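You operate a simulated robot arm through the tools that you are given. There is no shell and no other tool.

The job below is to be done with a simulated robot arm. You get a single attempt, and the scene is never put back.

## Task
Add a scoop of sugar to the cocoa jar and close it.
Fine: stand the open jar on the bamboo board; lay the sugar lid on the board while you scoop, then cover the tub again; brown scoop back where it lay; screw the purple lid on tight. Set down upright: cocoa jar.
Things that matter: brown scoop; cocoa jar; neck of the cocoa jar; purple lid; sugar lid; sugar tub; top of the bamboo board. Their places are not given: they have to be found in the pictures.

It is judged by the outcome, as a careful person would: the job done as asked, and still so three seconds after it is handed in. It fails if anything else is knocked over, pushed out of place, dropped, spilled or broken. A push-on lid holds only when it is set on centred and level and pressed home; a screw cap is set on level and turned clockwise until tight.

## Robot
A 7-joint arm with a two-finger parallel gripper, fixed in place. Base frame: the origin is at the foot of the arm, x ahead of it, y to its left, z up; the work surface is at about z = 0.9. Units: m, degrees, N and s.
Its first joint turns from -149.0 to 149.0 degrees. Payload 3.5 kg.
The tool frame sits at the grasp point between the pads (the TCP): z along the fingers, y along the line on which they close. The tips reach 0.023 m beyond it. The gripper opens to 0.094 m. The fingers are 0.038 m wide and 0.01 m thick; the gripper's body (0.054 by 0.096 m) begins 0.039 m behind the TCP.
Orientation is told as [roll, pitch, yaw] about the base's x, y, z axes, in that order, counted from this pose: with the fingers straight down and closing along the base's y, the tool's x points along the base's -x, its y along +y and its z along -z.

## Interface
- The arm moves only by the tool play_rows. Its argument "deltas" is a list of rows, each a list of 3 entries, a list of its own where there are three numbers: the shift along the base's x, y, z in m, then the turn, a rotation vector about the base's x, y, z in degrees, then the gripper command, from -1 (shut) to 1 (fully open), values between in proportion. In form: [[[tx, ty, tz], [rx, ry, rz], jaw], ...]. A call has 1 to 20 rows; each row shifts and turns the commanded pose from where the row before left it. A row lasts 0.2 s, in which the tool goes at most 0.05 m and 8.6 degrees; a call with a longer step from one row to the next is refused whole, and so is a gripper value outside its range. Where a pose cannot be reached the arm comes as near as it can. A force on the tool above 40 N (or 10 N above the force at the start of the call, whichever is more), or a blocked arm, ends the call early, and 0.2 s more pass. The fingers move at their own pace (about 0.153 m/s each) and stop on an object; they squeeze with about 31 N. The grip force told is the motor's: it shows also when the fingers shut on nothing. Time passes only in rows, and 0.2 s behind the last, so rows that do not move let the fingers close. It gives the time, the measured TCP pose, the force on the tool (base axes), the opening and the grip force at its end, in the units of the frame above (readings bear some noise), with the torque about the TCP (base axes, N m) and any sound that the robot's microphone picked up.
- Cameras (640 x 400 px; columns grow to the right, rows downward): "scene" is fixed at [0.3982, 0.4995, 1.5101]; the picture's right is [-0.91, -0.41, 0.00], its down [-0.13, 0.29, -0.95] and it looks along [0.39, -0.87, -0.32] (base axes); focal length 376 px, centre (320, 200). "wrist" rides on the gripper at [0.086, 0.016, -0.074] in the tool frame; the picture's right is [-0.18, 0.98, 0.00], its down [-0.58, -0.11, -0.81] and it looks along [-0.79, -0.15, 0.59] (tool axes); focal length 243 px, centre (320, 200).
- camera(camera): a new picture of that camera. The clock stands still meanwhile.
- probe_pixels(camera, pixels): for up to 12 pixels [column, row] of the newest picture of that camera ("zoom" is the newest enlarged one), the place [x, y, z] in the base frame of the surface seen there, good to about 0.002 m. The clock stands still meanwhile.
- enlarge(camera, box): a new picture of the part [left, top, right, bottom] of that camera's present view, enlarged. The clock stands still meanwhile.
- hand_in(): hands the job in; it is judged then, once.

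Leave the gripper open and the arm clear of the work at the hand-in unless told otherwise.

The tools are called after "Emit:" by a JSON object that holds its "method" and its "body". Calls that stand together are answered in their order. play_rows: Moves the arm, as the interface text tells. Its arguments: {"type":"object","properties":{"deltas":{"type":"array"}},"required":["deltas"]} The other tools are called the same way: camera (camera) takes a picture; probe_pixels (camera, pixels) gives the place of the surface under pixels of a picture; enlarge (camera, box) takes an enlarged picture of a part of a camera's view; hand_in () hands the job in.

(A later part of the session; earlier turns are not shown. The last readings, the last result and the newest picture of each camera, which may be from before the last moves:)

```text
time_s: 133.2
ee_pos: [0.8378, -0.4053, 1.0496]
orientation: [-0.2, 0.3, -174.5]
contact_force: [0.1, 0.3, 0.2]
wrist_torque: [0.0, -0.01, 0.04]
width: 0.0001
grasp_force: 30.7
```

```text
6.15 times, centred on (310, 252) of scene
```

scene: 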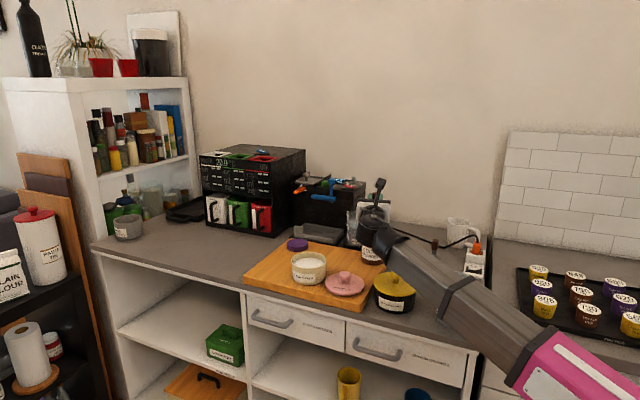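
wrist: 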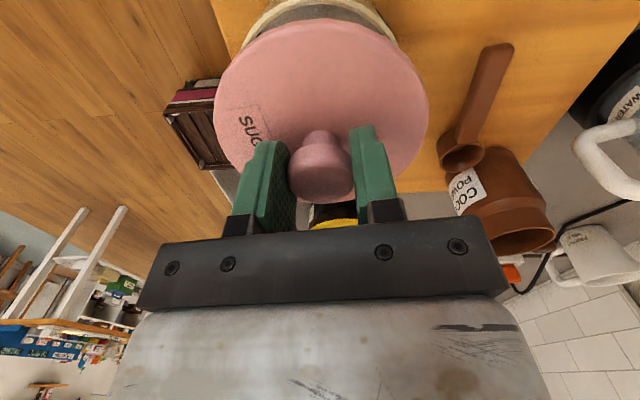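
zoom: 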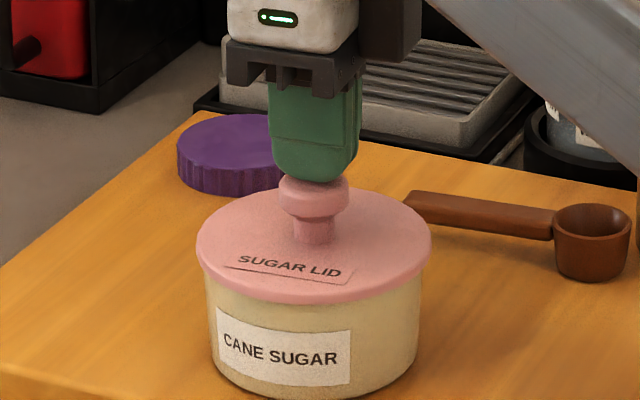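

The fingertips are just above the knob's centre. I press down in small steps.

Emit:
{"method": "play_rows", "body": {"deltas": [[[0, 0, -0.002], [0, 0, 0], -1], [[0, 0, -0.002], [0, 0, 0], -1], [[0, 0, -0.001], [0, 0, 0], -1], [[0, 0, 0], [0, 0, 0], -1]]}}

Emit:
{"method": "play_rows", "body": {"deltas": [[[0, 0, -0.001], [0, 0, 0], -1], [[0, 0, -0.001], [0, 0, 0], -1], [[0, 0, 0], [0, 0, 0], -1]]}}

```text
time_s: 134.2
ee_pos: [0.8388, -0.4042, 1.0467]
orientation: [-0.3, 0.4, -174.5]
contact_force: [4.3, 1.3, 16.7]
wrist_torque: [-0.01, 0.02, -0.03]
width: 0.0001
grasp_force: 31.0
```

```text
time_s: 134.9
ee_pos: [0.8372, -0.4049, 1.0467]
orientation: [-0.2, 0.3, -174.5]
contact_force: [-2.6, 1.3, 12.8]
wrist_torque: [-0.02, 0.21, -0.02]
width: 0.0
grasp_force: 30.9
stopped in row 3: the force on the tool passed its limit at 42 N (the readings are from after the stop); the commanded pose is now the measured one
```

The press reached 42 N with no movement: the sugar lid is home. Now the purple lid at (0.963, -0.574), r≈1.12, is beyond vertical reach, so I'll tilt the tool outward. I rise and look before going there.

Emit:
{"method": "play_rows", "body": {"deltas": [[[0, 0, 0.03], [0, 0, 0], -1], [[0, 0, 0.03], [0, 0, -7.8], 1], [[0, 0, 0.02], [0, 0, -7.8], 1], [[0, 0, 0], [0, 0, -7.9], 1], [[0.012, -0.016, 0], [-2.32, -7.13, 0], 1], [[0.012, -0.016, 0], [-2.32, -7.13, 0], 1], [[0.012, -0.016, 0], [-2.32, -7.13, 0], 1], [[0.012, -0.016, 0], [-2.32, -7.13, 0], 1], [[0.012, -0.016, 0], [-2.32, -7.13, 0], 1], [[0.012, -0.016, 0], [-2.32, -7.13, 0], 1], [[0, 0, 0], [0, 0, 0], 1]]}}

Emit:
{"method": "camera", "body": {"camera": "scene"}}

Emit:
{"method": "camera", "body": {"camera": "wrist"}}

```text
time_s: 137.3
ee_pos: [0.9066, -0.5086, 1.1242]
orientation: [-0.1, 45.4, 162.1]
contact_force: [-0.1, -0.1, 0.9]
wrist_torque: [-0.01, 0.0, 0.0]
width: 0.0941
grasp_force: 0.0
out of reach, approached as far as the arm can: row 4
```

```text
taken
```

scene: 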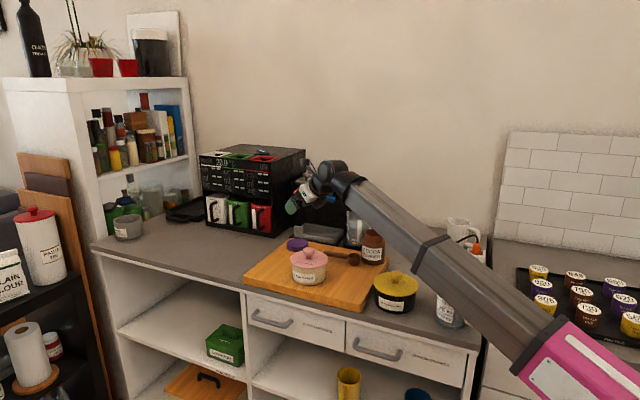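

```text
taken
```

wrist: 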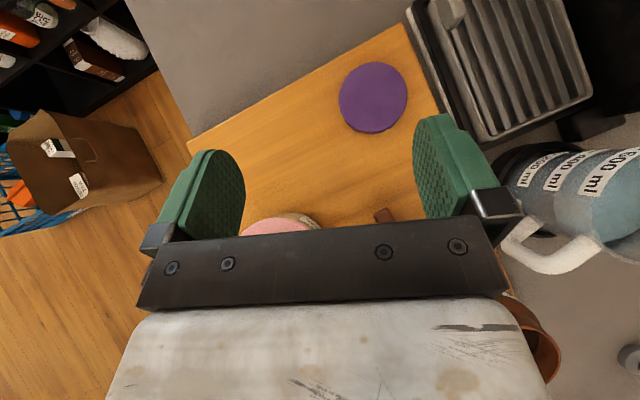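

Tilted 45° along h=-18° and the purple lid is in view at (373, 97). I probe its rim.

Emit:
{"method": "probe_pixels", "body": {"camera": "wrist", "pixels": [[340, 95], [406, 95], [373, 64], [373, 128], [350, 72], [396, 72], [373, 97], [350, 122], [300, 150]]}}

Emit:
{"method": "enlarge", "body": {"camera": "scene", "box": [276, 228, 324, 262]}}

```text
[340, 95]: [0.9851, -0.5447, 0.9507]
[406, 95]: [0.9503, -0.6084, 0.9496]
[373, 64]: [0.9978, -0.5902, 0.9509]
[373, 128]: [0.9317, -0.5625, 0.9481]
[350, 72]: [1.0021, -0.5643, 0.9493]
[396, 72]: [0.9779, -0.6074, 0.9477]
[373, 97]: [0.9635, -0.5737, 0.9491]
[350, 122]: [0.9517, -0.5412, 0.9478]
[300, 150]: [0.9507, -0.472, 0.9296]
```

```text
11.76 times, centred on (300, 245) of scene
```

zoom: 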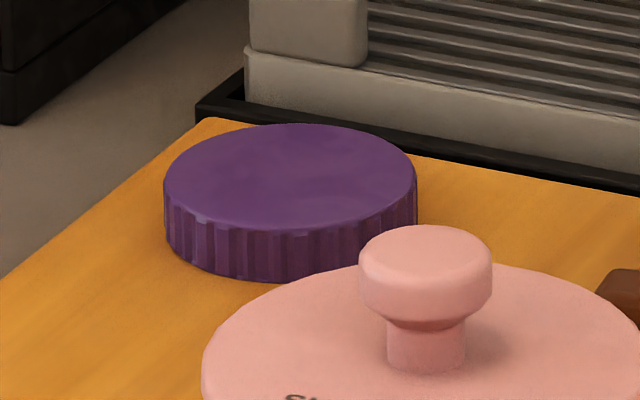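

The lid centre is ≈(0.9645, -0.575), diameter ≈0.072. I approach to just above it, still tilted 45°.

Emit:
{"method": "play_rows", "body": {"deltas": [[[0.0133, -0.0162, -0.0235], [0, 0, 0], 1], [[0.0133, -0.0162, -0.0235], [0, 0, 0], 1], [[0.0133, -0.0162, -0.0235], [0, 0, 0], 1], [[0.0132, -0.0163, -0.0235], [0, 0, 0], 1], [[0, 0, 0], [0, 0, 0], 1], [[0, 0, 0], [0, 0, 0], 1]]}}

Emit:
{"method": "camera", "body": {"camera": "wrist"}}

Emit:
{"method": "enlarge", "body": {"camera": "scene", "box": [260, 190, 372, 280]}}

```text
time_s: 138.7
ee_pos: [0.9601, -0.5731, 1.0313]
orientation: [-0.1, 45.3, 162.1]
contact_force: [-0.2, 0.6, 0.5]
wrist_torque: [0.0, 0.0, 0.0]
width: 0.094
grasp_force: 0.0
```

```text
taken
```

wrist: 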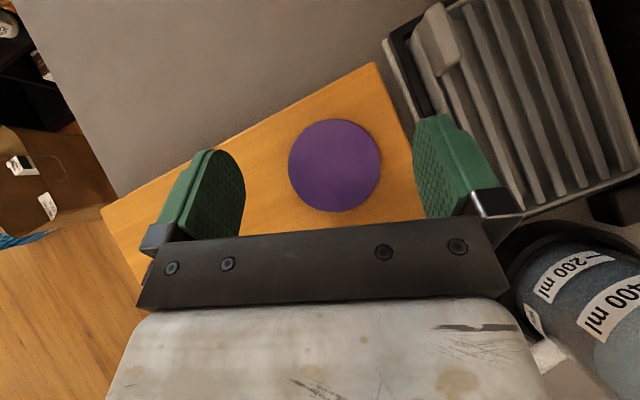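

```text
4.44 times, centred on (316, 235) of scene
```

zoom: 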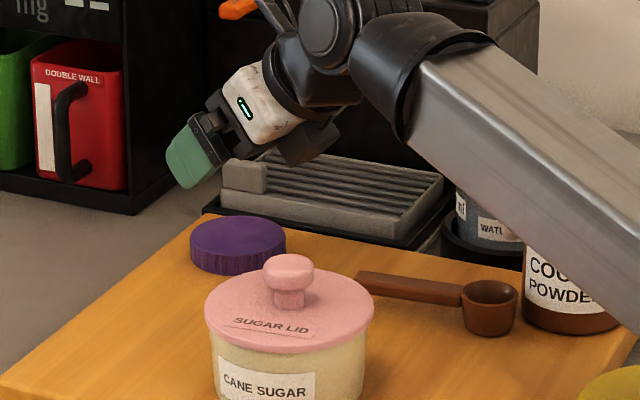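

45° is reachable here. I check the drip tray's nearest edge against the right finger before descending.

Emit:
{"method": "probe_pixels", "body": {"camera": "wrist", "pixels": [[386, 45], [400, 95], [412, 130], [425, 110], [378, 68], [410, 180], [335, 121], [290, 165], [381, 165], [335, 210], [335, 165], [430, 40]]}}

```text
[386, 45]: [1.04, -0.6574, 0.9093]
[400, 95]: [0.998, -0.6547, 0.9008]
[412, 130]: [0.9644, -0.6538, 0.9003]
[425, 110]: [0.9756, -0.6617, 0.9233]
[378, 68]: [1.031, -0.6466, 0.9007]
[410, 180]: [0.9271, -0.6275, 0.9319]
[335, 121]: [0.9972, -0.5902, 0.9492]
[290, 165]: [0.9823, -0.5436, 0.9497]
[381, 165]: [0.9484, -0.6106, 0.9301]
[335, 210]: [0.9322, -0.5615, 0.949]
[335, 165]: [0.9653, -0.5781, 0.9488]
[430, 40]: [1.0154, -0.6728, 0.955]
```

The tray begins at y≈-0.66, so the finger is clear by 2 cm. I descend to TCP z≈0.955.

Emit:
{"method": "play_rows", "body": {"deltas": [[[0.001, -0.0017, -0.025], [0, 0, 0], 1], [[0, 0, -0.025], [0, 0, 0], 1], [[0, 0, -0.014], [0, 0, 0], 1], [[0, 0, -0.008], [0, 0, 0], 1], [[0, 0, -0.002], [0, 0, 0], 1], [[0, 0, 0], [0, 0, 0], 1]]}}

Emit:
{"method": "camera", "body": {"camera": "wrist"}}

Emit:
{"method": "enlarge", "body": {"camera": "scene", "box": [260, 210, 340, 270]}}

```text
time_s: 140.1
ee_pos: [0.9593, -0.5749, 0.9593]
orientation: [0.0, 45.6, 162.0]
contact_force: [-0.6, 1.4, 18.9]
wrist_torque: [-0.64, 0.18, -0.08]
width: 0.0934
grasp_force: 0.1
```

```text
taken
```

wrist: 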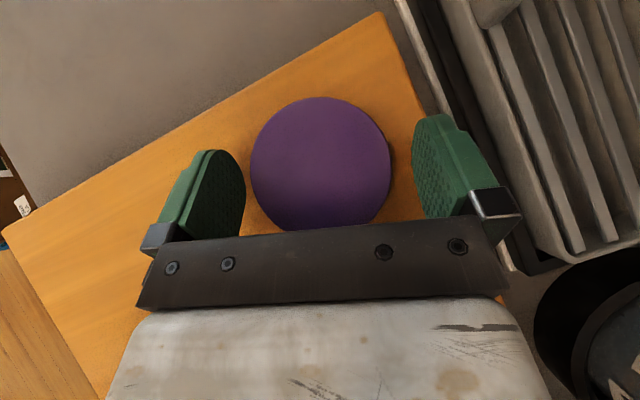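

```text
6.67 times, centred on (300, 240) of scene
```

zoom: 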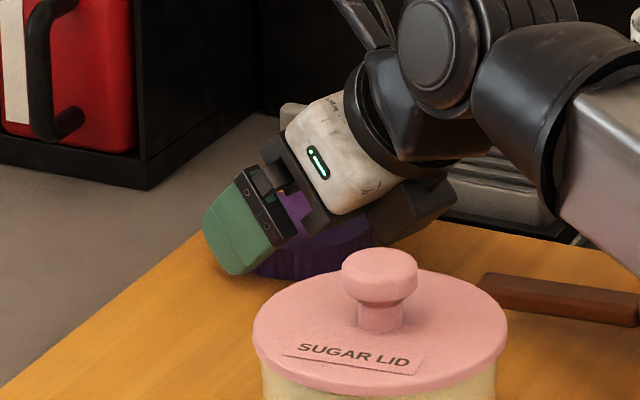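

The right fingertip touches the board (19 N). I raise 3 mm and close on the lid.

Emit:
{"method": "play_rows", "body": {"deltas": [[[0, 0, 0.003], [0, 0, 0], 1], [[0, 0, 0], [0, 0, 0], 1], [[0, 0, 0], [0, 0, 0], 0.7], [[0, 0, 0], [0, 0, 0], 0.4], [[0, 0, 0], [0, 0, 0], -1], [[0, 0, 0], [0, 0, 0], -1], [[0, 0, 0], [0, 0, 0], -1]]}}

Emit:
{"method": "camera", "body": {"camera": "wrist"}}

```text
time_s: 141.7
ee_pos: [0.96, -0.5742, 0.9612]
orientation: [-0.2, 45.3, 162.1]
contact_force: [-0.3, 0.3, -0.3]
wrist_torque: [0.01, -0.01, 0.0]
width: 0.0715
grasp_force: 31.4
```

```text
taken
```

wrist: 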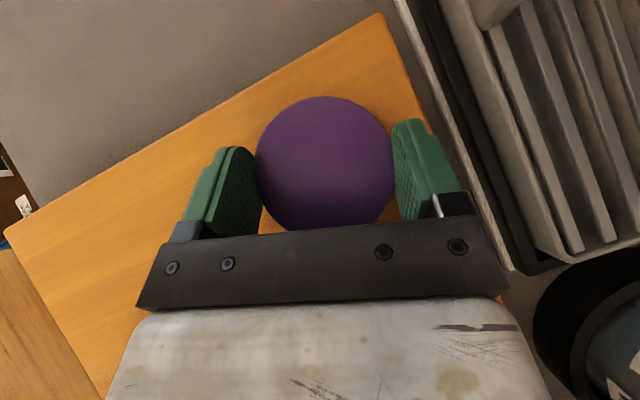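

The lid is gripped at 0.0715. Slow lift.

Emit:
{"method": "play_rows", "body": {"deltas": [[[0, 0, 0.003], [0, 0, 0], -1], [[0, 0, 0.005], [0, 0, 0], -1], [[0, 0, 0.008], [0, 0, 0], -1], [[0, 0, 0.01], [0, 0, 0], -1], [[0, 0, 0.012], [0, 0, 0], -1], [[0, 0, 0.012], [0, 0, 0], -1], [[0, 0, 0], [0, 0, 0], -1]]}}

Emit:
{"method": "enlarge", "body": {"camera": "scene", "box": [260, 205, 340, 265]}}

Emit:
{"method": "camera", "body": {"camera": "wrist"}}

```text
time_s: 143.3
ee_pos: [0.9622, -0.5754, 1.0104]
orientation: [-0.1, 45.3, 162.1]
contact_force: [0.9, 0.1, -0.1]
wrist_torque: [-0.01, -0.01, 0.02]
width: 0.0715
grasp_force: 31.4
```

```text
6.67 times, centred on (300, 235) of scene
```

zoom: 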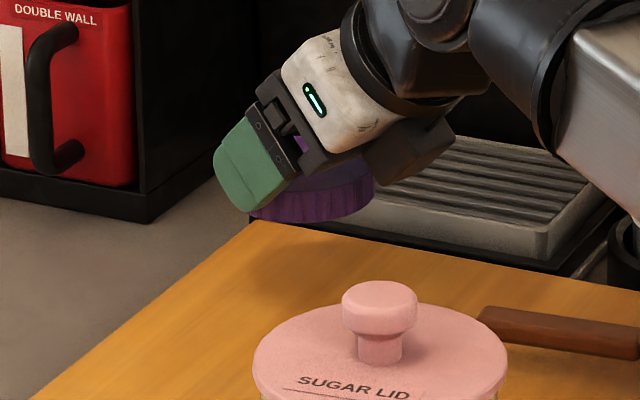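

```text
taken
```

wrist: 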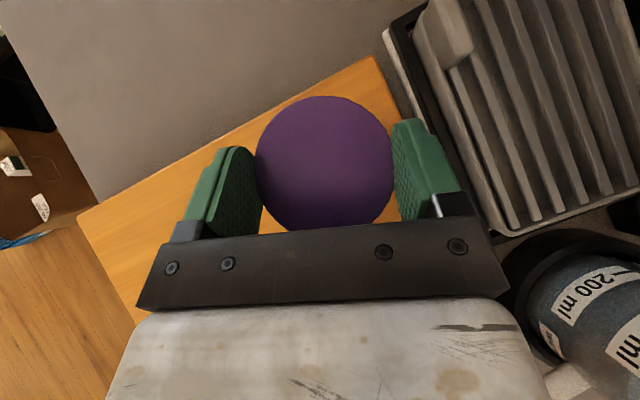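

The lid is level in the grip. I carry it high over to the free area of the board at (0.715, -0.408), to regrip it vertically there.

Emit:
{"method": "play_rows", "body": {"deltas": [[[0, 0, 0.015], [0, 0, 0], -1], [[0, 0, 0.025], [0, 0, 0], -1], [[0, 0, 0.025], [0, 0, 0], -1], [[0, 0, 0.015], [0, 0, 0], -1], [[-0.0104, 0.007, 0], [0, 0, 0], -1], [[-0.0209, 0.01407, 0], [0, 0, 0], -1], [[-0.0209, 0.01407, 0], [0, 0, 0], -1], [[-0.0209, 0.01407, 0], [0, 0, 0], -1], [[-0.0209, 0.01407, 0], [0, 0, 0], -1], [[-0.0209, 0.01407, 0], [0, 0, 0], -1], [[-0.0209, 0.01407, 0], [0, 0, 0], -1], [[-0.0209, 0.01407, 0], [0, 0, 0], -1], [[-0.0209, 0.01407, 0], [0, 0, 0], -1], [[-0.0209, 0.01407, 0], [0, 0, 0], -1], [[-0.0209, 0.01407, 0], [0, 0, 0], -1], [[-0.0209, 0.01407, 0], [0, 0, 0], -1], [[-0.0109, 0.0071, 0], [0, 0, 0], -1], [[0, 0, 0], [0, 0, 0], -1]]}}

Emit:
{"method": "camera", "body": {"camera": "scene"}}

Emit:
{"method": "enlarge", "body": {"camera": "scene", "box": [290, 200, 402, 300]}}

```text
time_s: 147.1
ee_pos: [0.7111, -0.4047, 1.0907]
orientation: [-0.1, 45.3, 162.1]
contact_force: [-0.3, -0.2, -0.6]
wrist_torque: [-0.01, 0.01, -0.01]
width: 0.0708
grasp_force: 31.2
```

```text
taken
```

scene: 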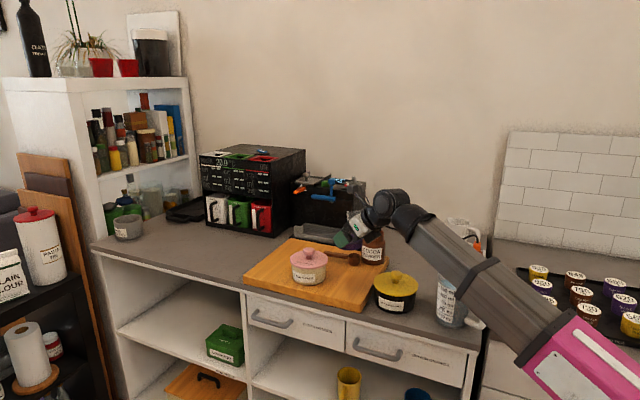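

```text
4.00 times, centred on (346, 250) of scene
```

zoom: 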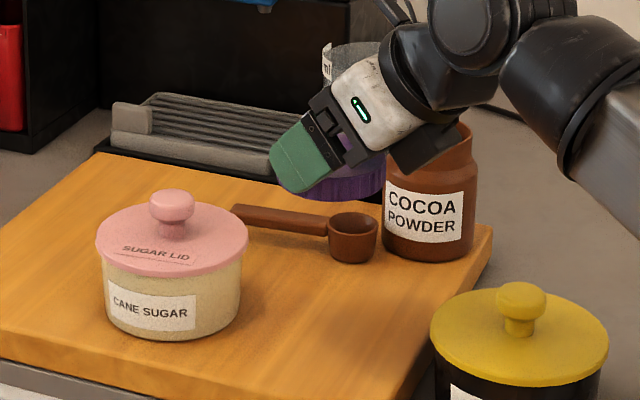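

Over the free area. I lower to just above the board.

Emit:
{"method": "play_rows", "body": {"deltas": [[[0, 0, -0.02], [0, 0, 0], -1], [[0, 0, -0.03], [0, 0, 0], -1], [[0, 0, -0.03], [0, 0, 0], -1], [[0, 0, -0.025], [0, 0, 0], -1], [[0, 0, -0.012], [0, 0, 0], -1], [[0, 0, -0.006], [0, 0, 0], -1], [[0, 0, 0], [0, 0, 0], -1]]}}

Emit:
{"method": "enlarge", "body": {"camera": "scene", "box": [300, 210, 412, 300]}}

```text
time_s: 148.7
ee_pos: [0.7087, -0.4059, 0.9685]
orientation: [-0.1, 45.5, 162.1]
contact_force: [0.7, 0.6, -0.8]
wrist_torque: [0.01, 0.03, -0.02]
width: 0.0708
grasp_force: 30.6
```

```text
4.44 times, centred on (356, 255) of scene
```

zoom: 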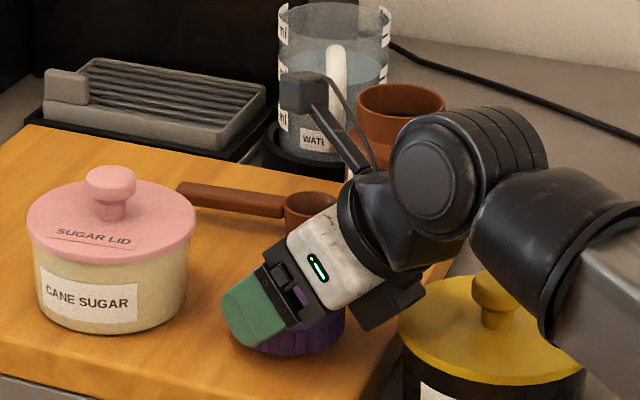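

The gripper's lower housing is close to the yellow pot's lid. I probe both before going the last 7 mm.

Emit:
{"method": "probe_pixels", "body": {"camera": "zoom", "pixels": [[375, 327], [395, 310], [420, 290], [360, 315], [405, 322], [402, 305], [430, 290], [470, 285], [450, 265], [490, 278], [500, 300], [440, 330]]}}

Emit:
{"method": "enlarge", "body": {"camera": "scene", "box": [368, 250, 416, 290]}}

```text
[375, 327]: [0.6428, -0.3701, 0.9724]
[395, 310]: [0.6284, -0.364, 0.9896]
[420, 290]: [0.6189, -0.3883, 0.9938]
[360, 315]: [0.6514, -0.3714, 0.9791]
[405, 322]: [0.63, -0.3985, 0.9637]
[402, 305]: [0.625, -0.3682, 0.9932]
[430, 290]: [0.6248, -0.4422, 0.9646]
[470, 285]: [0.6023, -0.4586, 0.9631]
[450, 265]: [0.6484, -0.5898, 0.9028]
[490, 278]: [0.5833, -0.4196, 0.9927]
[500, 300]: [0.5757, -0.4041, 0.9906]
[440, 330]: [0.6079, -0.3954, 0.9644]
```

```text
10.00 times, centred on (392, 270) of scene
```

zoom: 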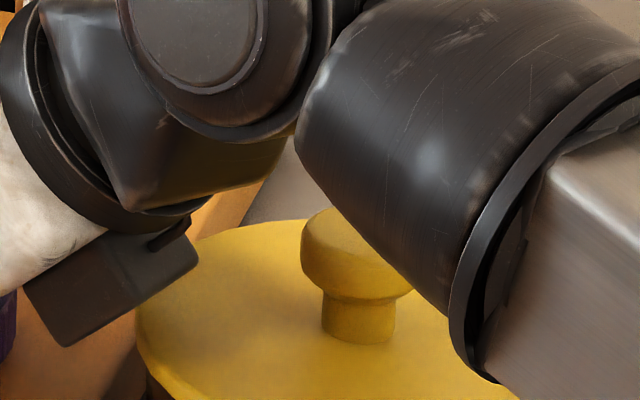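

The lowest housing corner lies outside the pot's lid and the rest is 3 cm above it. I shift 8 mm away in +x anyway and set the lid down.

Emit:
{"method": "play_rows", "body": {"deltas": [[[0.008, 0, 0], [0, 0, 0], -1], [[0, 0, -0.004], [0, 0, 0], -1], [[0, 0, -0.002], [0, 0, 0], -1], [[0, 0, 0], [0, 0, 0], -1]]}}

Emit:
{"method": "play_rows", "body": {"deltas": [[[0, 0, -0.0015], [0, 0, 0], -1], [[0, 0, -0.001], [0, 0, 0], -1], [[0, 0, 0], [0, 0, 0], -1]]}}

```text
time_s: 149.7
ee_pos: [0.7165, -0.4058, 0.9631]
orientation: [-0.1, 45.2, 162.0]
contact_force: [-0.1, 0.5, -0.3]
wrist_torque: [0.0, 0.01, 0.0]
width: 0.0705
grasp_force: 31.0
```

```text
time_s: 150.5
ee_pos: [0.716, -0.4054, 0.9592]
orientation: [-0.1, 45.4, 162.0]
contact_force: [0.3, 0.8, 0.6]
wrist_torque: [-0.01, 0.03, -0.01]
width: 0.0706
grasp_force: 31.1
```

Emit:
{"method": "play_rows", "body": {"deltas": [[[0, 0, -0.001], [0, 0, 0], -1], [[0, 0, -0.001], [0, 0, 0], -1], [[0, 0, 0], [0, 0, 0], -1]]}}

Emit:
{"method": "enlarge", "body": {"camera": "scene", "box": [330, 255, 390, 300]}}

```text
time_s: 151.3
ee_pos: [0.7177, -0.4057, 0.96]
orientation: [0.1, 45.7, 162.0]
contact_force: [-5.3, 1.9, 39.4]
wrist_torque: [-0.29, 0.3, -0.44]
width: 0.0704
grasp_force: 30.4
```

```text
8.89 times, centred on (360, 278) of scene
```

zoom: 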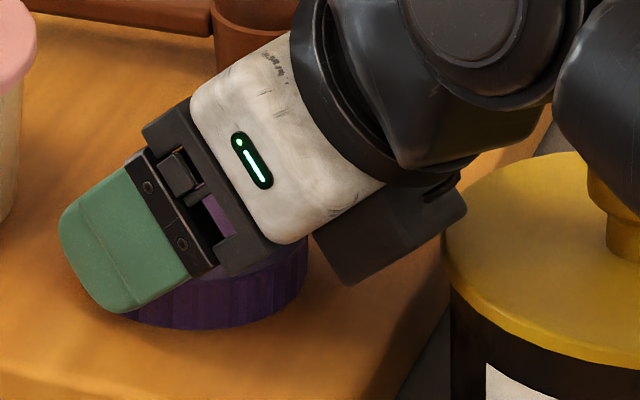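

The lid is on the board. I relieve, open wide and rise straight up.

Emit:
{"method": "play_rows", "body": {"deltas": [[[0, 0, 0.002], [0, 0, 0], -1], [[0, 0, 0], [0, 0, 0], 0.7], [[0, 0, 0], [0, 0, 0], 1], [[0, 0, 0], [0, 0, 0], 1], [[0, 0, 0.015], [0, 0, 0], 1], [[0, 0, 0.03], [0, 0, 0], 1], [[0, 0, 0.04], [0, 0, 0], 1], [[0, 0, 0.04], [0, 0, 0], 1], [[0, 0, 0.03], [0, 0, 0], 1], [[0, 0, 0], [0, 0, 0], 1]]}}

Emit:
{"method": "enlarge", "body": {"camera": "scene", "box": [290, 220, 402, 300]}}

Emit:
{"method": "camera", "body": {"camera": "wrist"}}

```text
time_s: 153.5
ee_pos: [0.719, -0.4048, 1.1171]
orientation: [-0.1, 45.3, 162.0]
contact_force: [0.0, -0.3, -0.5]
wrist_torque: [-0.02, 0.01, -0.01]
width: 0.0939
grasp_force: 0.0
```

```text
5.00 times, centred on (346, 260) of scene
```

zoom: 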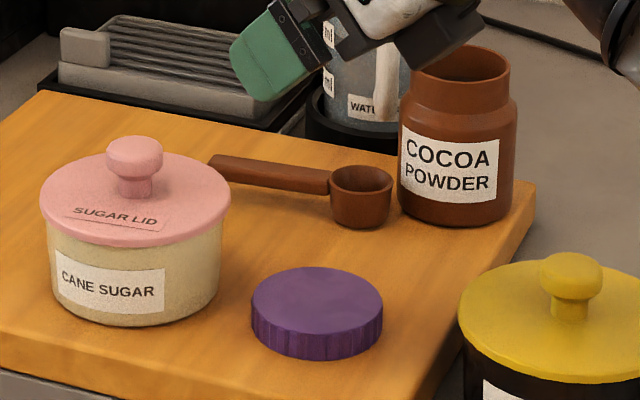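

```text
taken
```

wrist: 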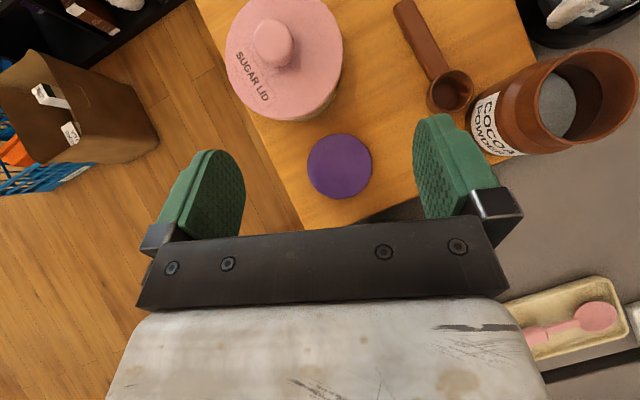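

The lid lies flat on the board near (0.72, -0.40). I tilt the tool back to vertical and yaw to about -80°, giving a long clockwise stroke for screwing later.

Emit:
{"method": "play_rows", "body": {"deltas": [[[0, 0, 0], [2.33, 7.18, 0], 1], [[0, 0, 0], [2.33, 7.18, 0], 1], [[0, 0, 0], [2.33, 7.18, 0], 1], [[0, 0, 0], [2.33, 7.18, 0], 1], [[0, 0, 0], [2.33, 7.18, 0], 1], [[0, 0, 0], [2.33, 7.18, 0], 1], [[0, 0, 0], [0, 0, 8.4], 1], [[0, 0, 0], [0, 0, 8.4], 1], [[0, 0, 0], [0, 0, 8.4], 1], [[0, 0, 0], [0, 0, 8.4], 1], [[0, 0, 0], [0, 0, 8.4], 1], [[0, 0, 0], [0, 0, 8.4], 1], [[0, 0, 0], [0, 0, 8.4], 1], [[0, 0, 0], [0, 0, 8.4], 1], [[0, 0, 0], [0, 0, 8.4], 1], [[0, 0, 0], [0, 0, 8.4], 1], [[0, 0, 0], [0, 0, 8.4], 1], [[0, 0, 0], [0, 0, 8.4], 1], [[0, 0, 0], [0, 0, 8.4], 1], [[0, 0, 0], [0, 0, 0], 1]]}}

Emit:
{"method": "camera", "body": {"camera": "wrist"}}

Emit:
{"method": "camera", "body": {"camera": "scene"}}

```text
time_s: 157.7
ee_pos: [0.7175, -0.4046, 1.116]
orientation: [-0.2, 0.0, -88.6]
contact_force: [0.3, 0.6, 0.4]
wrist_torque: [0.0, 0.01, -0.01]
width: 0.0939
grasp_force: 0.2
```

```text
taken
```

wrist: 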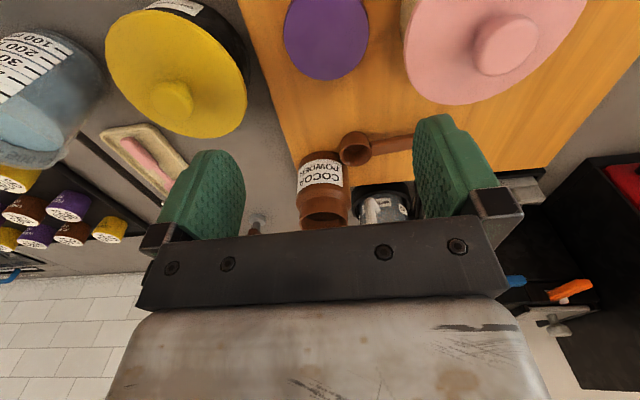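

```text
taken
```

scene: 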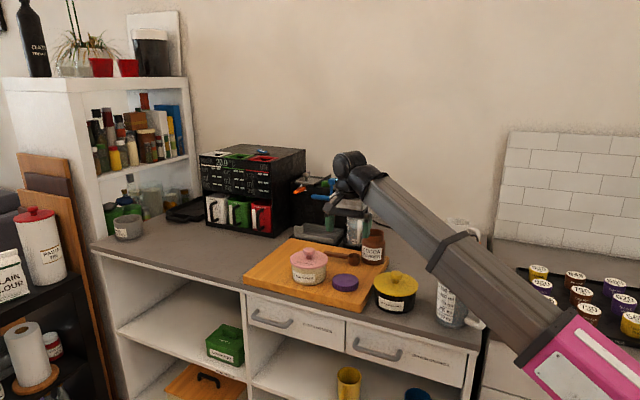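

Vertical at yaw -88.6°. I measure the lid centre from the scene and the wrist.

Emit:
{"method": "enlarge", "body": {"camera": "scene", "box": [322, 262, 370, 297]}}

Emit:
{"method": "probe_pixels", "body": {"camera": "wrist", "pixels": [[286, 35], [367, 35], [325, 78], [325, 5], [325, 35], [300, 68], [350, 68]]}}

```text
11.43 times, centred on (346, 280) of scene
```

zoom: 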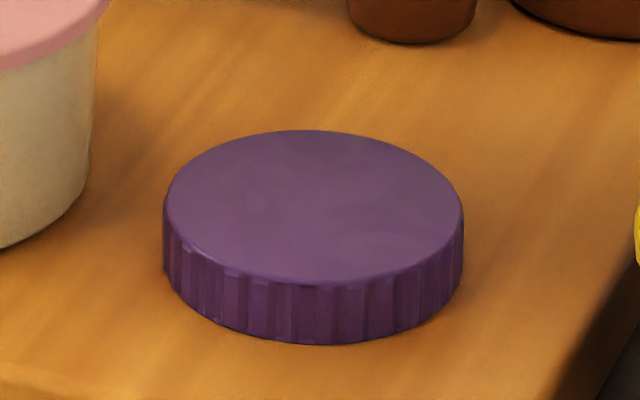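

```text
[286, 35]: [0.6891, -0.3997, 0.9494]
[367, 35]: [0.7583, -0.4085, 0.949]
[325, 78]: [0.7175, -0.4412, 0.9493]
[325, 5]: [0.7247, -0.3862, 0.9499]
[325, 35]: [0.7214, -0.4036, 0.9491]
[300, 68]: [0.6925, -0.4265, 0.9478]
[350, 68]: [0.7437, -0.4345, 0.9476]
```

Emit:
{"method": "probe_pixels", "body": {"camera": "zoom", "pixels": [[168, 205], [460, 215], [315, 133], [310, 280], [220, 155], [410, 160], [230, 265], [400, 270], [315, 205], [310, 340]]}}

```text
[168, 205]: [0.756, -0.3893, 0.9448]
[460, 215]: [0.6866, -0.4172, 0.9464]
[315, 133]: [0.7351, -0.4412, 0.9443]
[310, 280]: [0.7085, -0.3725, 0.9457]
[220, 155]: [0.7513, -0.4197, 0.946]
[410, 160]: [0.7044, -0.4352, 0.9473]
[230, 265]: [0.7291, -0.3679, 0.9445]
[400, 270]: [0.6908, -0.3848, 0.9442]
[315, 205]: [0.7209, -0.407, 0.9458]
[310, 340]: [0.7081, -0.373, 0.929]
```

The lid centre is (0.722, -0.405). With the jaws along x a finger would pass close to the tub's lid, so I yaw to about -125° first, shift 4 mm, and descend.

Emit:
{"method": "play_rows", "body": {"deltas": [[[0.004, 0, 0], [0, 0, -7.3], 1], [[0, 0, 0], [0, 0, -7.3], 1], [[0, 0, -0.02], [0, 0, -7.3], 1], [[0, 0, -0.02], [0, 0, -7.3], 1], [[0, 0, -0.02], [0, 0, -7.2], 1], [[0, 0, -0.02], [0, 0, 0], 1], [[0, 0, 0], [0, 0, 0], 1], [[0, 0, 0], [0, 0, 0], 1]]}}

Emit:
{"method": "camera", "body": {"camera": "wrist"}}

Emit:
{"method": "enlarge", "body": {"camera": "scene", "box": [290, 210, 402, 300]}}

```text
time_s: 159.5
ee_pos: [0.7209, -0.406, 1.0342]
orientation: [-0.2, 0.1, -125.3]
contact_force: [0.4, -0.1, -0.3]
wrist_torque: [0.01, -0.01, 0.01]
width: 0.0939
grasp_force: 0.1
```

```text
taken
```

wrist: 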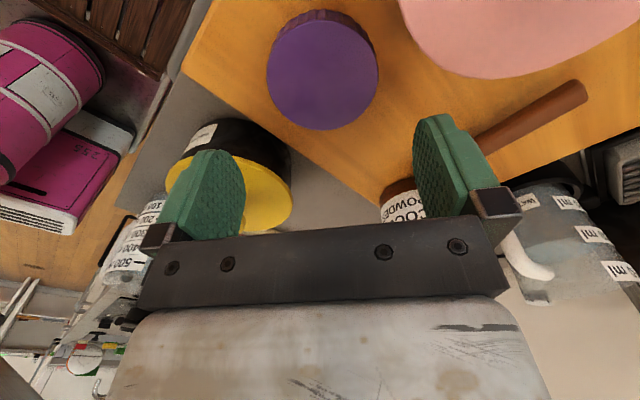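

```text
4.44 times, centred on (346, 255) of scene
```

zoom: 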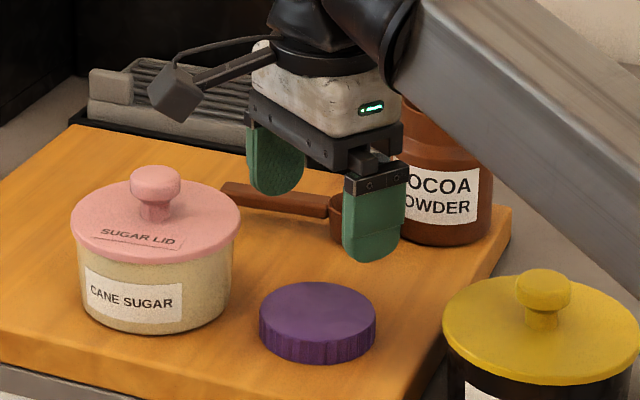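

Well aligned. I descend to TCP z≈0.953 and close on the lid.

Emit:
{"method": "play_rows", "body": {"deltas": [[[0.001, 0.001, -0.025], [0, 0, 0], 1], [[0, 0, -0.025], [0, 0, 0], 1], [[0, 0, -0.018], [0, 0, 0], 1], [[0, 0, -0.01], [0, 0, 0], 1], [[0, 0, -0.002], [0, 0, 0], 1], [[0, 0, 0], [0, 0, 0], 1], [[0, 0, 0], [0, 0, 0], 0.7], [[0, 0, 0], [0, 0, 0], 0.3], [[0, 0, 0], [0, 0, 0], -1], [[0, 0, 0], [0, 0, 0], -1], [[0, 0, 0], [0, 0, 0], -1]]}}

Emit:
{"method": "enlarge", "body": {"camera": "scene", "box": [310, 220, 394, 300]}}

Emit:
{"method": "camera", "body": {"camera": "wrist"}}

```text
time_s: 161.9
ee_pos: [0.7229, -0.403, 0.954]
orientation: [-0.2, 0.1, -125.1]
contact_force: [-0.2, -0.5, -0.1]
wrist_torque: [0.01, -0.01, -0.04]
width: 0.0745
grasp_force: 31.4
```

```text
5.00 times, centred on (352, 260) of scene
```

zoom: 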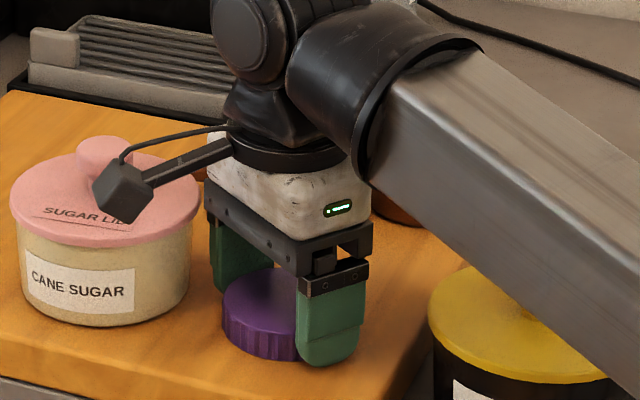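

```text
taken
```

wrist: 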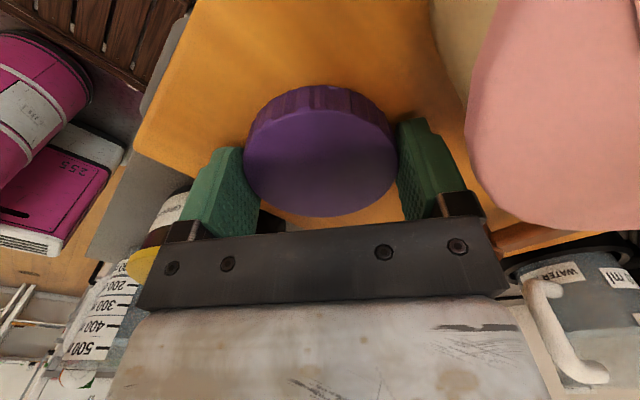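

The lid is gripped squarely (0.0745). I lift it to z≈1.09, yaw to about -90° and carry it over the jar.

Emit:
{"method": "play_rows", "body": {"deltas": [[[0, 0, 0.005], [0, 0, 0], -1], [[0, 0, 0.012], [0, 0, 0], -1], [[0, 0, 0.02], [0, 0, 0], -1], [[0, 0, 0.03], [0, 0, 0], -1], [[0, 0, 0.03], [0, 0, 0], -1], [[0, 0, 0.025], [0, 0, 0], -1], [[0, 0, 0.014], [0, 0, 7], -1], [[-0.0016, -0.0092, 0], [0, 0, 7], -1], [[-0.0032, -0.0183, 0], [0, 0, 7], -1], [[-0.0041, -0.0229, 0], [0, 0, 7], -1], [[-0.0041, -0.0229, 0], [0, 0, 7], -1], [[-0.0041, -0.0229, 0], [0, 0, 0], -1], [[-0.0041, -0.0229, 0], [0, 0, 0], -1], [[-0.0041, -0.0229, 0], [0, 0, 0], -1], [[-0.0036, -0.0201, 0], [0, 0, 0], -1], [[-0.0025, -0.0145, 0], [0, 0, 0], -1], [[-0.0011, -0.0064, 0], [0, 0, 0], -1], [[0, 0, 0], [0, 0, 0], -1], [[0, 0, 0], [0, 0, 0], -1]]}}

Emit:
{"method": "enlarge", "body": {"camera": "scene", "box": [320, 180, 424, 270]}}

Emit:
{"method": "camera", "body": {"camera": "wrist"}}

```text
time_s: 165.9
ee_pos: [0.6898, -0.5881, 1.0906]
orientation: [-0.2, 0.0, -90.1]
contact_force: [-0.4, -0.2, 0.0]
wrist_torque: [0.01, -0.01, -0.04]
width: 0.0746
grasp_force: 30.8
```

```text
4.44 times, centred on (372, 225) of scene
```

zoom: 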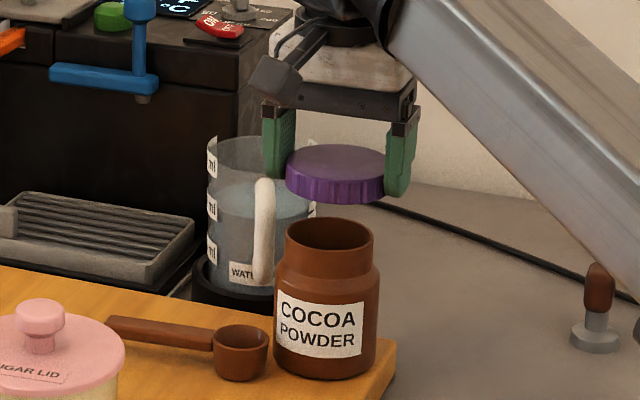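

```text
taken
```

wrist: 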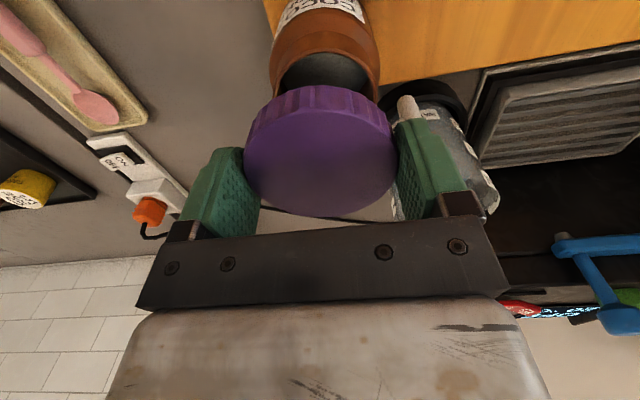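

The lid hovers over the jar. I compare the lid's and the neck's centres in the same picture.

Emit:
{"method": "enlarge", "body": {"camera": "scene", "box": [376, 205, 416, 240]}}

Emit:
{"method": "enlarge", "body": {"camera": "scene", "box": [376, 205, 416, 240]}}

Emit:
{"method": "enlarge", "body": {"camera": "scene", "box": [378, 207, 412, 247]}}

```text
11.43 times, centred on (396, 222) of scene
```

zoom: 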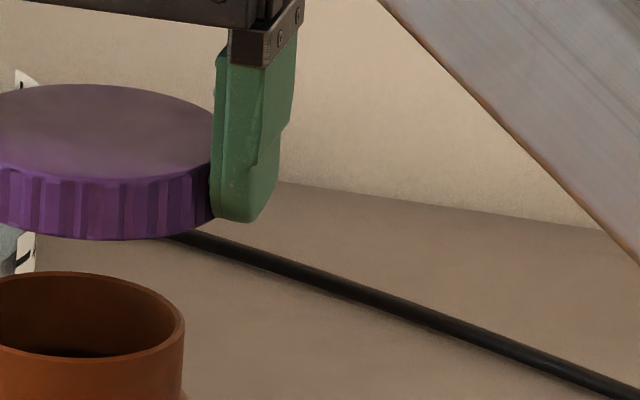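

```text
11.43 times, centred on (396, 222) of scene
```

zoom: 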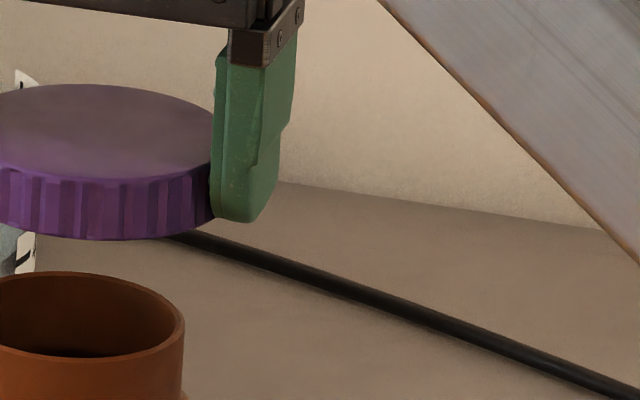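

```text
10.00 times, centred on (395, 227) of scene
```

zoom: 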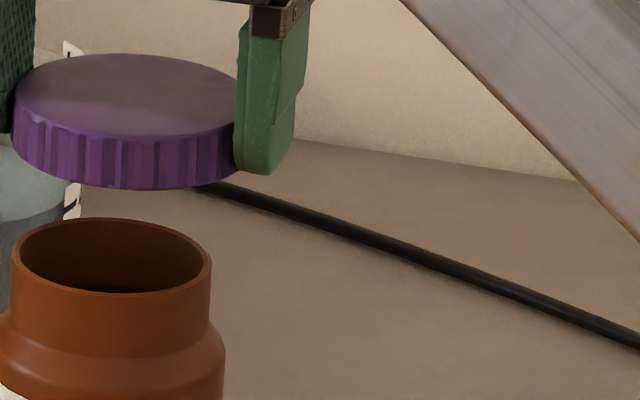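

Emit:
{"method": "probe_pixels", "body": {"camera": "zoom", "pixels": [[15, 115], [115, 136], [60, 125], [180, 134], [115, 58], [45, 63], [190, 70], [13, 255], [110, 291], [60, 280], [209, 268], [112, 221]]}}

Emit:
{"method": "probe_pixels", "body": {"camera": "zoom", "pixels": [[160, 288], [20, 240], [190, 240], [200, 278], [60, 222], [165, 224], [110, 95], [14, 130], [115, 186], [60, 178], [180, 182], [232, 110]]}}

```text
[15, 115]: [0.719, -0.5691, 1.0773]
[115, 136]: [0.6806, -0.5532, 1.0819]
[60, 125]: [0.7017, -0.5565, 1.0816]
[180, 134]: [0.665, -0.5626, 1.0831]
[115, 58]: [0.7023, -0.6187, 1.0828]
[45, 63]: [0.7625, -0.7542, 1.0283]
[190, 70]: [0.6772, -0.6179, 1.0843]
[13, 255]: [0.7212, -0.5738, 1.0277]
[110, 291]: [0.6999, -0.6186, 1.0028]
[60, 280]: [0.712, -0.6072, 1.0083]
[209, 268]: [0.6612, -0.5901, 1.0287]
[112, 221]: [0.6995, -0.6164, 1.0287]
```

```text
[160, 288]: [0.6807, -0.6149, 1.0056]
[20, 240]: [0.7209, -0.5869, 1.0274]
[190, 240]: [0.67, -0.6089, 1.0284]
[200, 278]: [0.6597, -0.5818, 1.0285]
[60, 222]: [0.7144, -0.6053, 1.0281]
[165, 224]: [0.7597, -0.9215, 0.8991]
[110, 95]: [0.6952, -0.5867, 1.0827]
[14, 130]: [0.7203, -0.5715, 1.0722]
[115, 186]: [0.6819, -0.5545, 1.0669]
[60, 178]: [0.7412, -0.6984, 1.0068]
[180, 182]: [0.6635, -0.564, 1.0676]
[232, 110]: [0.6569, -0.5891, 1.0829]
```

Lid and neck are concentric within about 1 mm. I lower gently, looking for first contact.

Emit:
{"method": "play_rows", "body": {"deltas": [[[0.0005, 0.001, -0.01], [0, 0, 0], -1], [[0, 0, -0.01], [0, 0, 0], -1], [[0, 0, -0.006], [0, 0, 0], -1], [[0, 0, -0.004], [0, 0, 0], -1], [[0, 0, 0], [0, 0, 0], -1]]}}

Emit:
{"method": "play_rows", "body": {"deltas": [[[0, 0, -0.003], [0, 0, 0], -1], [[0, 0, -0.002], [0, 0, 0], -1], [[0, 0, 0], [0, 0, 0], -1]]}}

Emit:
{"method": "enlarge", "body": {"camera": "scene", "box": [348, 207, 408, 257]}}

```text
time_s: 167.1
ee_pos: [0.6907, -0.5864, 1.0614]
orientation: [-0.2, 0.1, -90.2]
contact_force: [-0.1, -0.2, -0.6]
wrist_torque: [-0.01, 0.0, -0.03]
width: 0.0744
grasp_force: 30.8
```

```text
time_s: 167.9
ee_pos: [0.6914, -0.5862, 1.0557]
orientation: [-0.2, 0.1, -90.2]
contact_force: [-0.4, 0.3, -0.4]
wrist_torque: [0.04, -0.02, -0.02]
width: 0.0744
grasp_force: 30.9
```

```text
8.00 times, centred on (378, 232) of scene
```

zoom: 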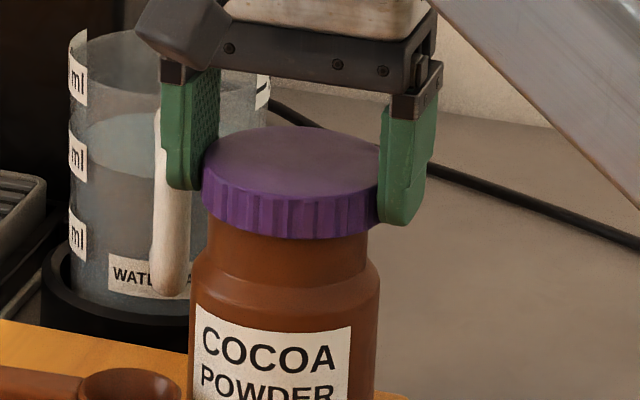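

The lid is at the neck's edge, no contact yet. I go on in 2 mm steps.

Emit:
{"method": "play_rows", "body": {"deltas": [[[0, 0, -0.002], [0, 0, 0], -1], [[0, 0, -0.002], [0, 0, 0], -1], [[0, 0, 0], [0, 0, 0], -1]]}}

Emit:
{"method": "play_rows", "body": {"deltas": [[[0, 0, -0.0015], [0, 0, 0], -1], [[0, 0, -0.0015], [0, 0, 0], -1], [[0, 0, 0], [0, 0, 0], -1]]}}

```text
time_s: 168.7
ee_pos: [0.6914, -0.5869, 1.0525]
orientation: [-0.1, -0.1, -90.1]
contact_force: [-0.1, 0.7, 25.6]
wrist_torque: [0.39, -0.65, 0.04]
width: 0.0745
grasp_force: 31.5
```

```text
time_s: 169.5
ee_pos: [0.6907, -0.587, 1.0493]
orientation: [-0.2, 0.2, -90.0]
contact_force: [-4.1, 4.7, 16.7]
wrist_torque: [0.46, -0.25, 0.12]
width: 0.0751
grasp_force: 31.4
```

Emit:
{"method": "enlarge", "body": {"camera": "scene", "box": [348, 207, 408, 257]}}

Emit:
{"method": "probe_pixels", "body": {"camera": "zoom", "pixels": [[205, 175], [290, 197], [240, 190], [350, 195], [290, 132], [290, 165], [285, 236], [285, 245], [230, 230], [340, 232]]}}

```text
8.00 times, centred on (378, 232) of scene
```

zoom: 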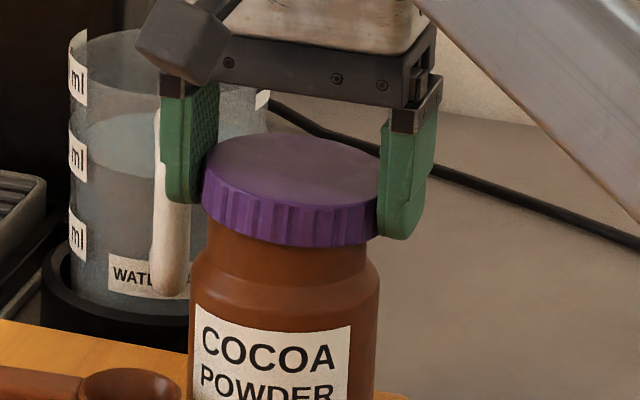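

```text
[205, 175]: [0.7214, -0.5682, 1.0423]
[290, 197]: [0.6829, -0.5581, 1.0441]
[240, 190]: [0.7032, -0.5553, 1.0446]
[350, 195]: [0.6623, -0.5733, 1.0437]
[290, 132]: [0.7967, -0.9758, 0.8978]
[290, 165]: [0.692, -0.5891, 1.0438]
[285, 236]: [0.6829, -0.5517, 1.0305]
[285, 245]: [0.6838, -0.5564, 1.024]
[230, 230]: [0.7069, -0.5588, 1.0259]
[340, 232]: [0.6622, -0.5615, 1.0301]
```

The lid is level and stopped on the thread start (top z≈1.0437). I now turn clockwise (negative yaw) 64° with light down-pressure and watch forces and torque.

Emit:
{"method": "play_rows", "body": {"deltas": [[[0, 0, 0], [0, 0, -4], -1], [[0, 0, -0.0001], [0, 0, -8], -1], [[0, 0, -0.0001], [0, 0, -8], -1], [[0, 0, -0.0001], [0, 0, -8], -1], [[0, 0, -0.0001], [0, 0, -8], -1], [[0, 0, -0.0001], [0, 0, -8], -1], [[0, 0, -0.0001], [0, 0, -8], -1], [[0, 0, -0.0001], [0, 0, -8], -1], [[0, 0, 0], [0, 0, -4], -1]]}}

Emit:
{"method": "enlarge", "body": {"camera": "scene", "box": [348, 207, 408, 267]}}

```text
time_s: 171.5
ee_pos: [0.6916, -0.5864, 1.0472]
orientation: [-0.1, 0.0, -154.2]
contact_force: [3.3, 1.6, 13.3]
wrist_torque: [-0.07, -0.48, 0.19]
width: 0.075
grasp_force: 31.2
```

```text
6.67 times, centred on (378, 237) of scene
```

zoom: 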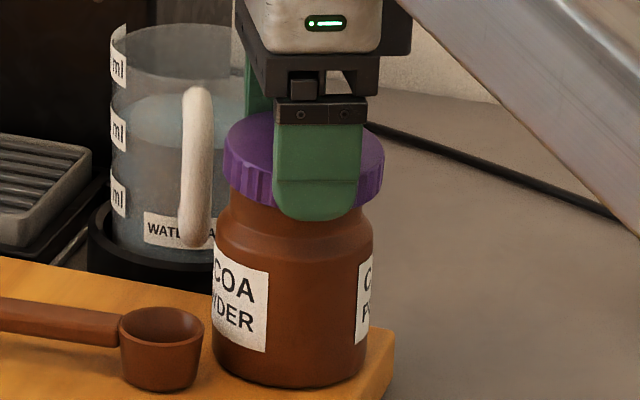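

The label shows the jar itself turning with the lid: my down-pressure binds the lid to the jar more than the jar to the board. I lighten the pressure and turn a further 40° to see whether the lid then moves relative to the jar.

Emit:
{"method": "play_rows", "body": {"deltas": [[[0, 0, 0.001], [0, 0, 0], -1], [[0, 0, 0], [0, 0, 0], -1]]}}

Emit:
{"method": "play_rows", "body": {"deltas": [[[0, 0, 0], [0, 0, -4], -1], [[0, 0, 0], [0, 0, -8], -1], [[0, 0, 0], [0, 0, -8], -1], [[0, 0, 0], [0, 0, -8], -1], [[0, 0, 0], [0, 0, -8], -1], [[0, 0, 0], [0, 0, -4], -1]]}}

Emit:
{"method": "enlarge", "body": {"camera": "scene", "box": [348, 207, 408, 267]}}

```text
time_s: 172.1
ee_pos: [0.6902, -0.5856, 1.048]
orientation: [-0.2, 0.0, -154.2]
contact_force: [1.1, 0.0, 2.3]
wrist_torque: [0.0, -0.11, -0.03]
width: 0.0753
grasp_force: 31.5
```

```text
time_s: 173.5
ee_pos: [0.6901, -0.5852, 1.0484]
orientation: [-0.1, 0.0, 165.7]
contact_force: [0.5, -0.8, 1.3]
wrist_torque: [-0.09, -0.04, 0.02]
width: 0.0751
grasp_force: 31.1
```

```text
6.67 times, centred on (378, 237) of scene
```

zoom: 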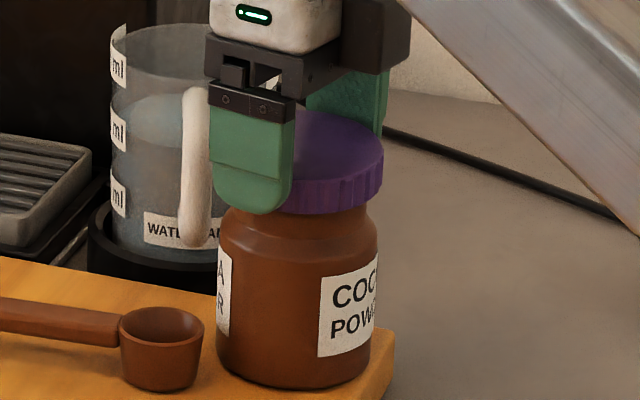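

The jar still turns along even at 1-2 N, so the thread drag exceeds the jar's grip on the board at low load. More downward force should hold the jar better. I release, turn the open gripper back about 112° and check the lid.

Emit:
{"method": "play_rows", "body": {"deltas": [[[0, 0, 0], [0, 0, 0], 0.8], [[0, 0, 0], [0, 0, 0], 1], [[0, 0, 0], [0, 0, 0], 1]]}}

Emit:
{"method": "enlarge", "body": {"camera": "scene", "box": [348, 207, 408, 267]}}

```text
time_s: 174.3
ee_pos: [0.691, -0.5855, 1.0495]
orientation: [-0.2, 0.1, 165.8]
contact_force: [0.9, 0.0, 0.2]
wrist_torque: [0.02, 0.02, -0.01]
width: 0.0939
grasp_force: 0.0
```

```text
6.67 times, centred on (378, 237) of scene
```

zoom: 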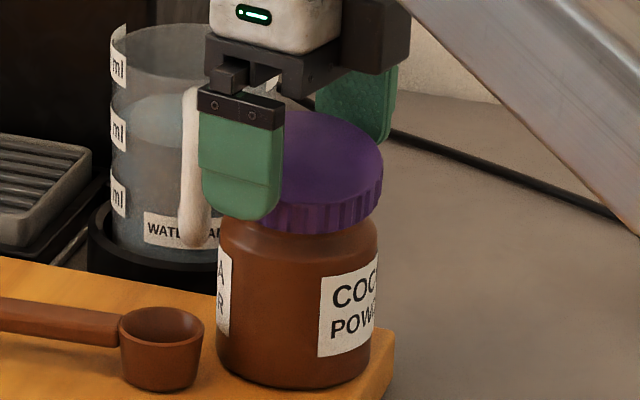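

After release the lid settled lower; I need to see whether it is level. I rise and look from both cameras.

Emit:
{"method": "play_rows", "body": {"deltas": [[[0, 0, 0.01], [0, 0, 0], 1], [[0, 0, 0.02], [0, 0, 0], 1], [[0, 0, 0.03], [0, 0, 0], 1], [[0, 0, 0.02], [0, 0, 0], 1], [[0, 0, 0], [0, 0, 0], 1]]}}

Emit:
{"method": "enlarge", "body": {"camera": "scene", "box": [348, 207, 408, 267]}}

Emit:
{"method": "camera", "body": {"camera": "wrist"}}

```text
time_s: 175.5
ee_pos: [0.6912, -0.5858, 1.1294]
orientation: [-0.1, -0.1, 165.9]
contact_force: [0.0, -0.3, 0.1]
wrist_torque: [0.01, 0.0, -0.01]
width: 0.0938
grasp_force: 0.1
```

```text
6.67 times, centred on (378, 237) of scene
```

zoom: 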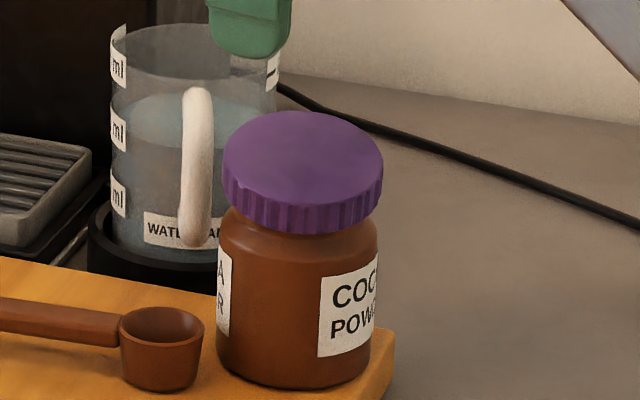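

```text
taken
```

wrist: 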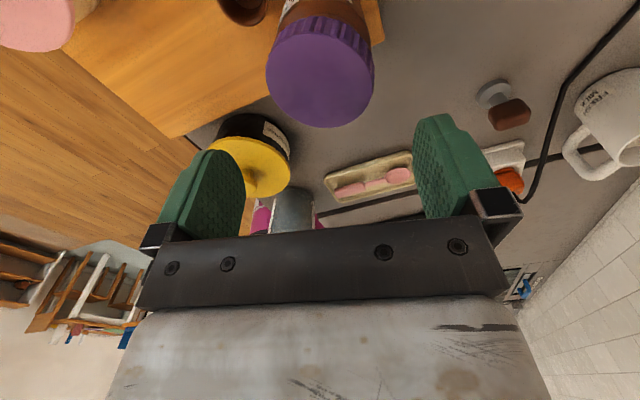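

Emit:
{"method": "probe_pixels", "body": {"camera": "zoom", "pixels": [[302, 115], [302, 203], [226, 160], [380, 165], [302, 160], [260, 128], [345, 128], [250, 192], [350, 197], [302, 232], [240, 210], [365, 212]]}}

```text
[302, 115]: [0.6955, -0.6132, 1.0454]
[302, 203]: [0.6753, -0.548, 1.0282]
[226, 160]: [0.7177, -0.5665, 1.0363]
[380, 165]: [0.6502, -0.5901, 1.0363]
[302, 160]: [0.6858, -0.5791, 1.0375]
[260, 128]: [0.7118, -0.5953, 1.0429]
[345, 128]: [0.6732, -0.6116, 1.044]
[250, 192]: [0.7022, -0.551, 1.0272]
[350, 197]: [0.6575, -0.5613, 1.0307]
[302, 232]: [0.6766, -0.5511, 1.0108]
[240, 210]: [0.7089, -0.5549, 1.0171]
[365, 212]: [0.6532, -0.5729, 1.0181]
```

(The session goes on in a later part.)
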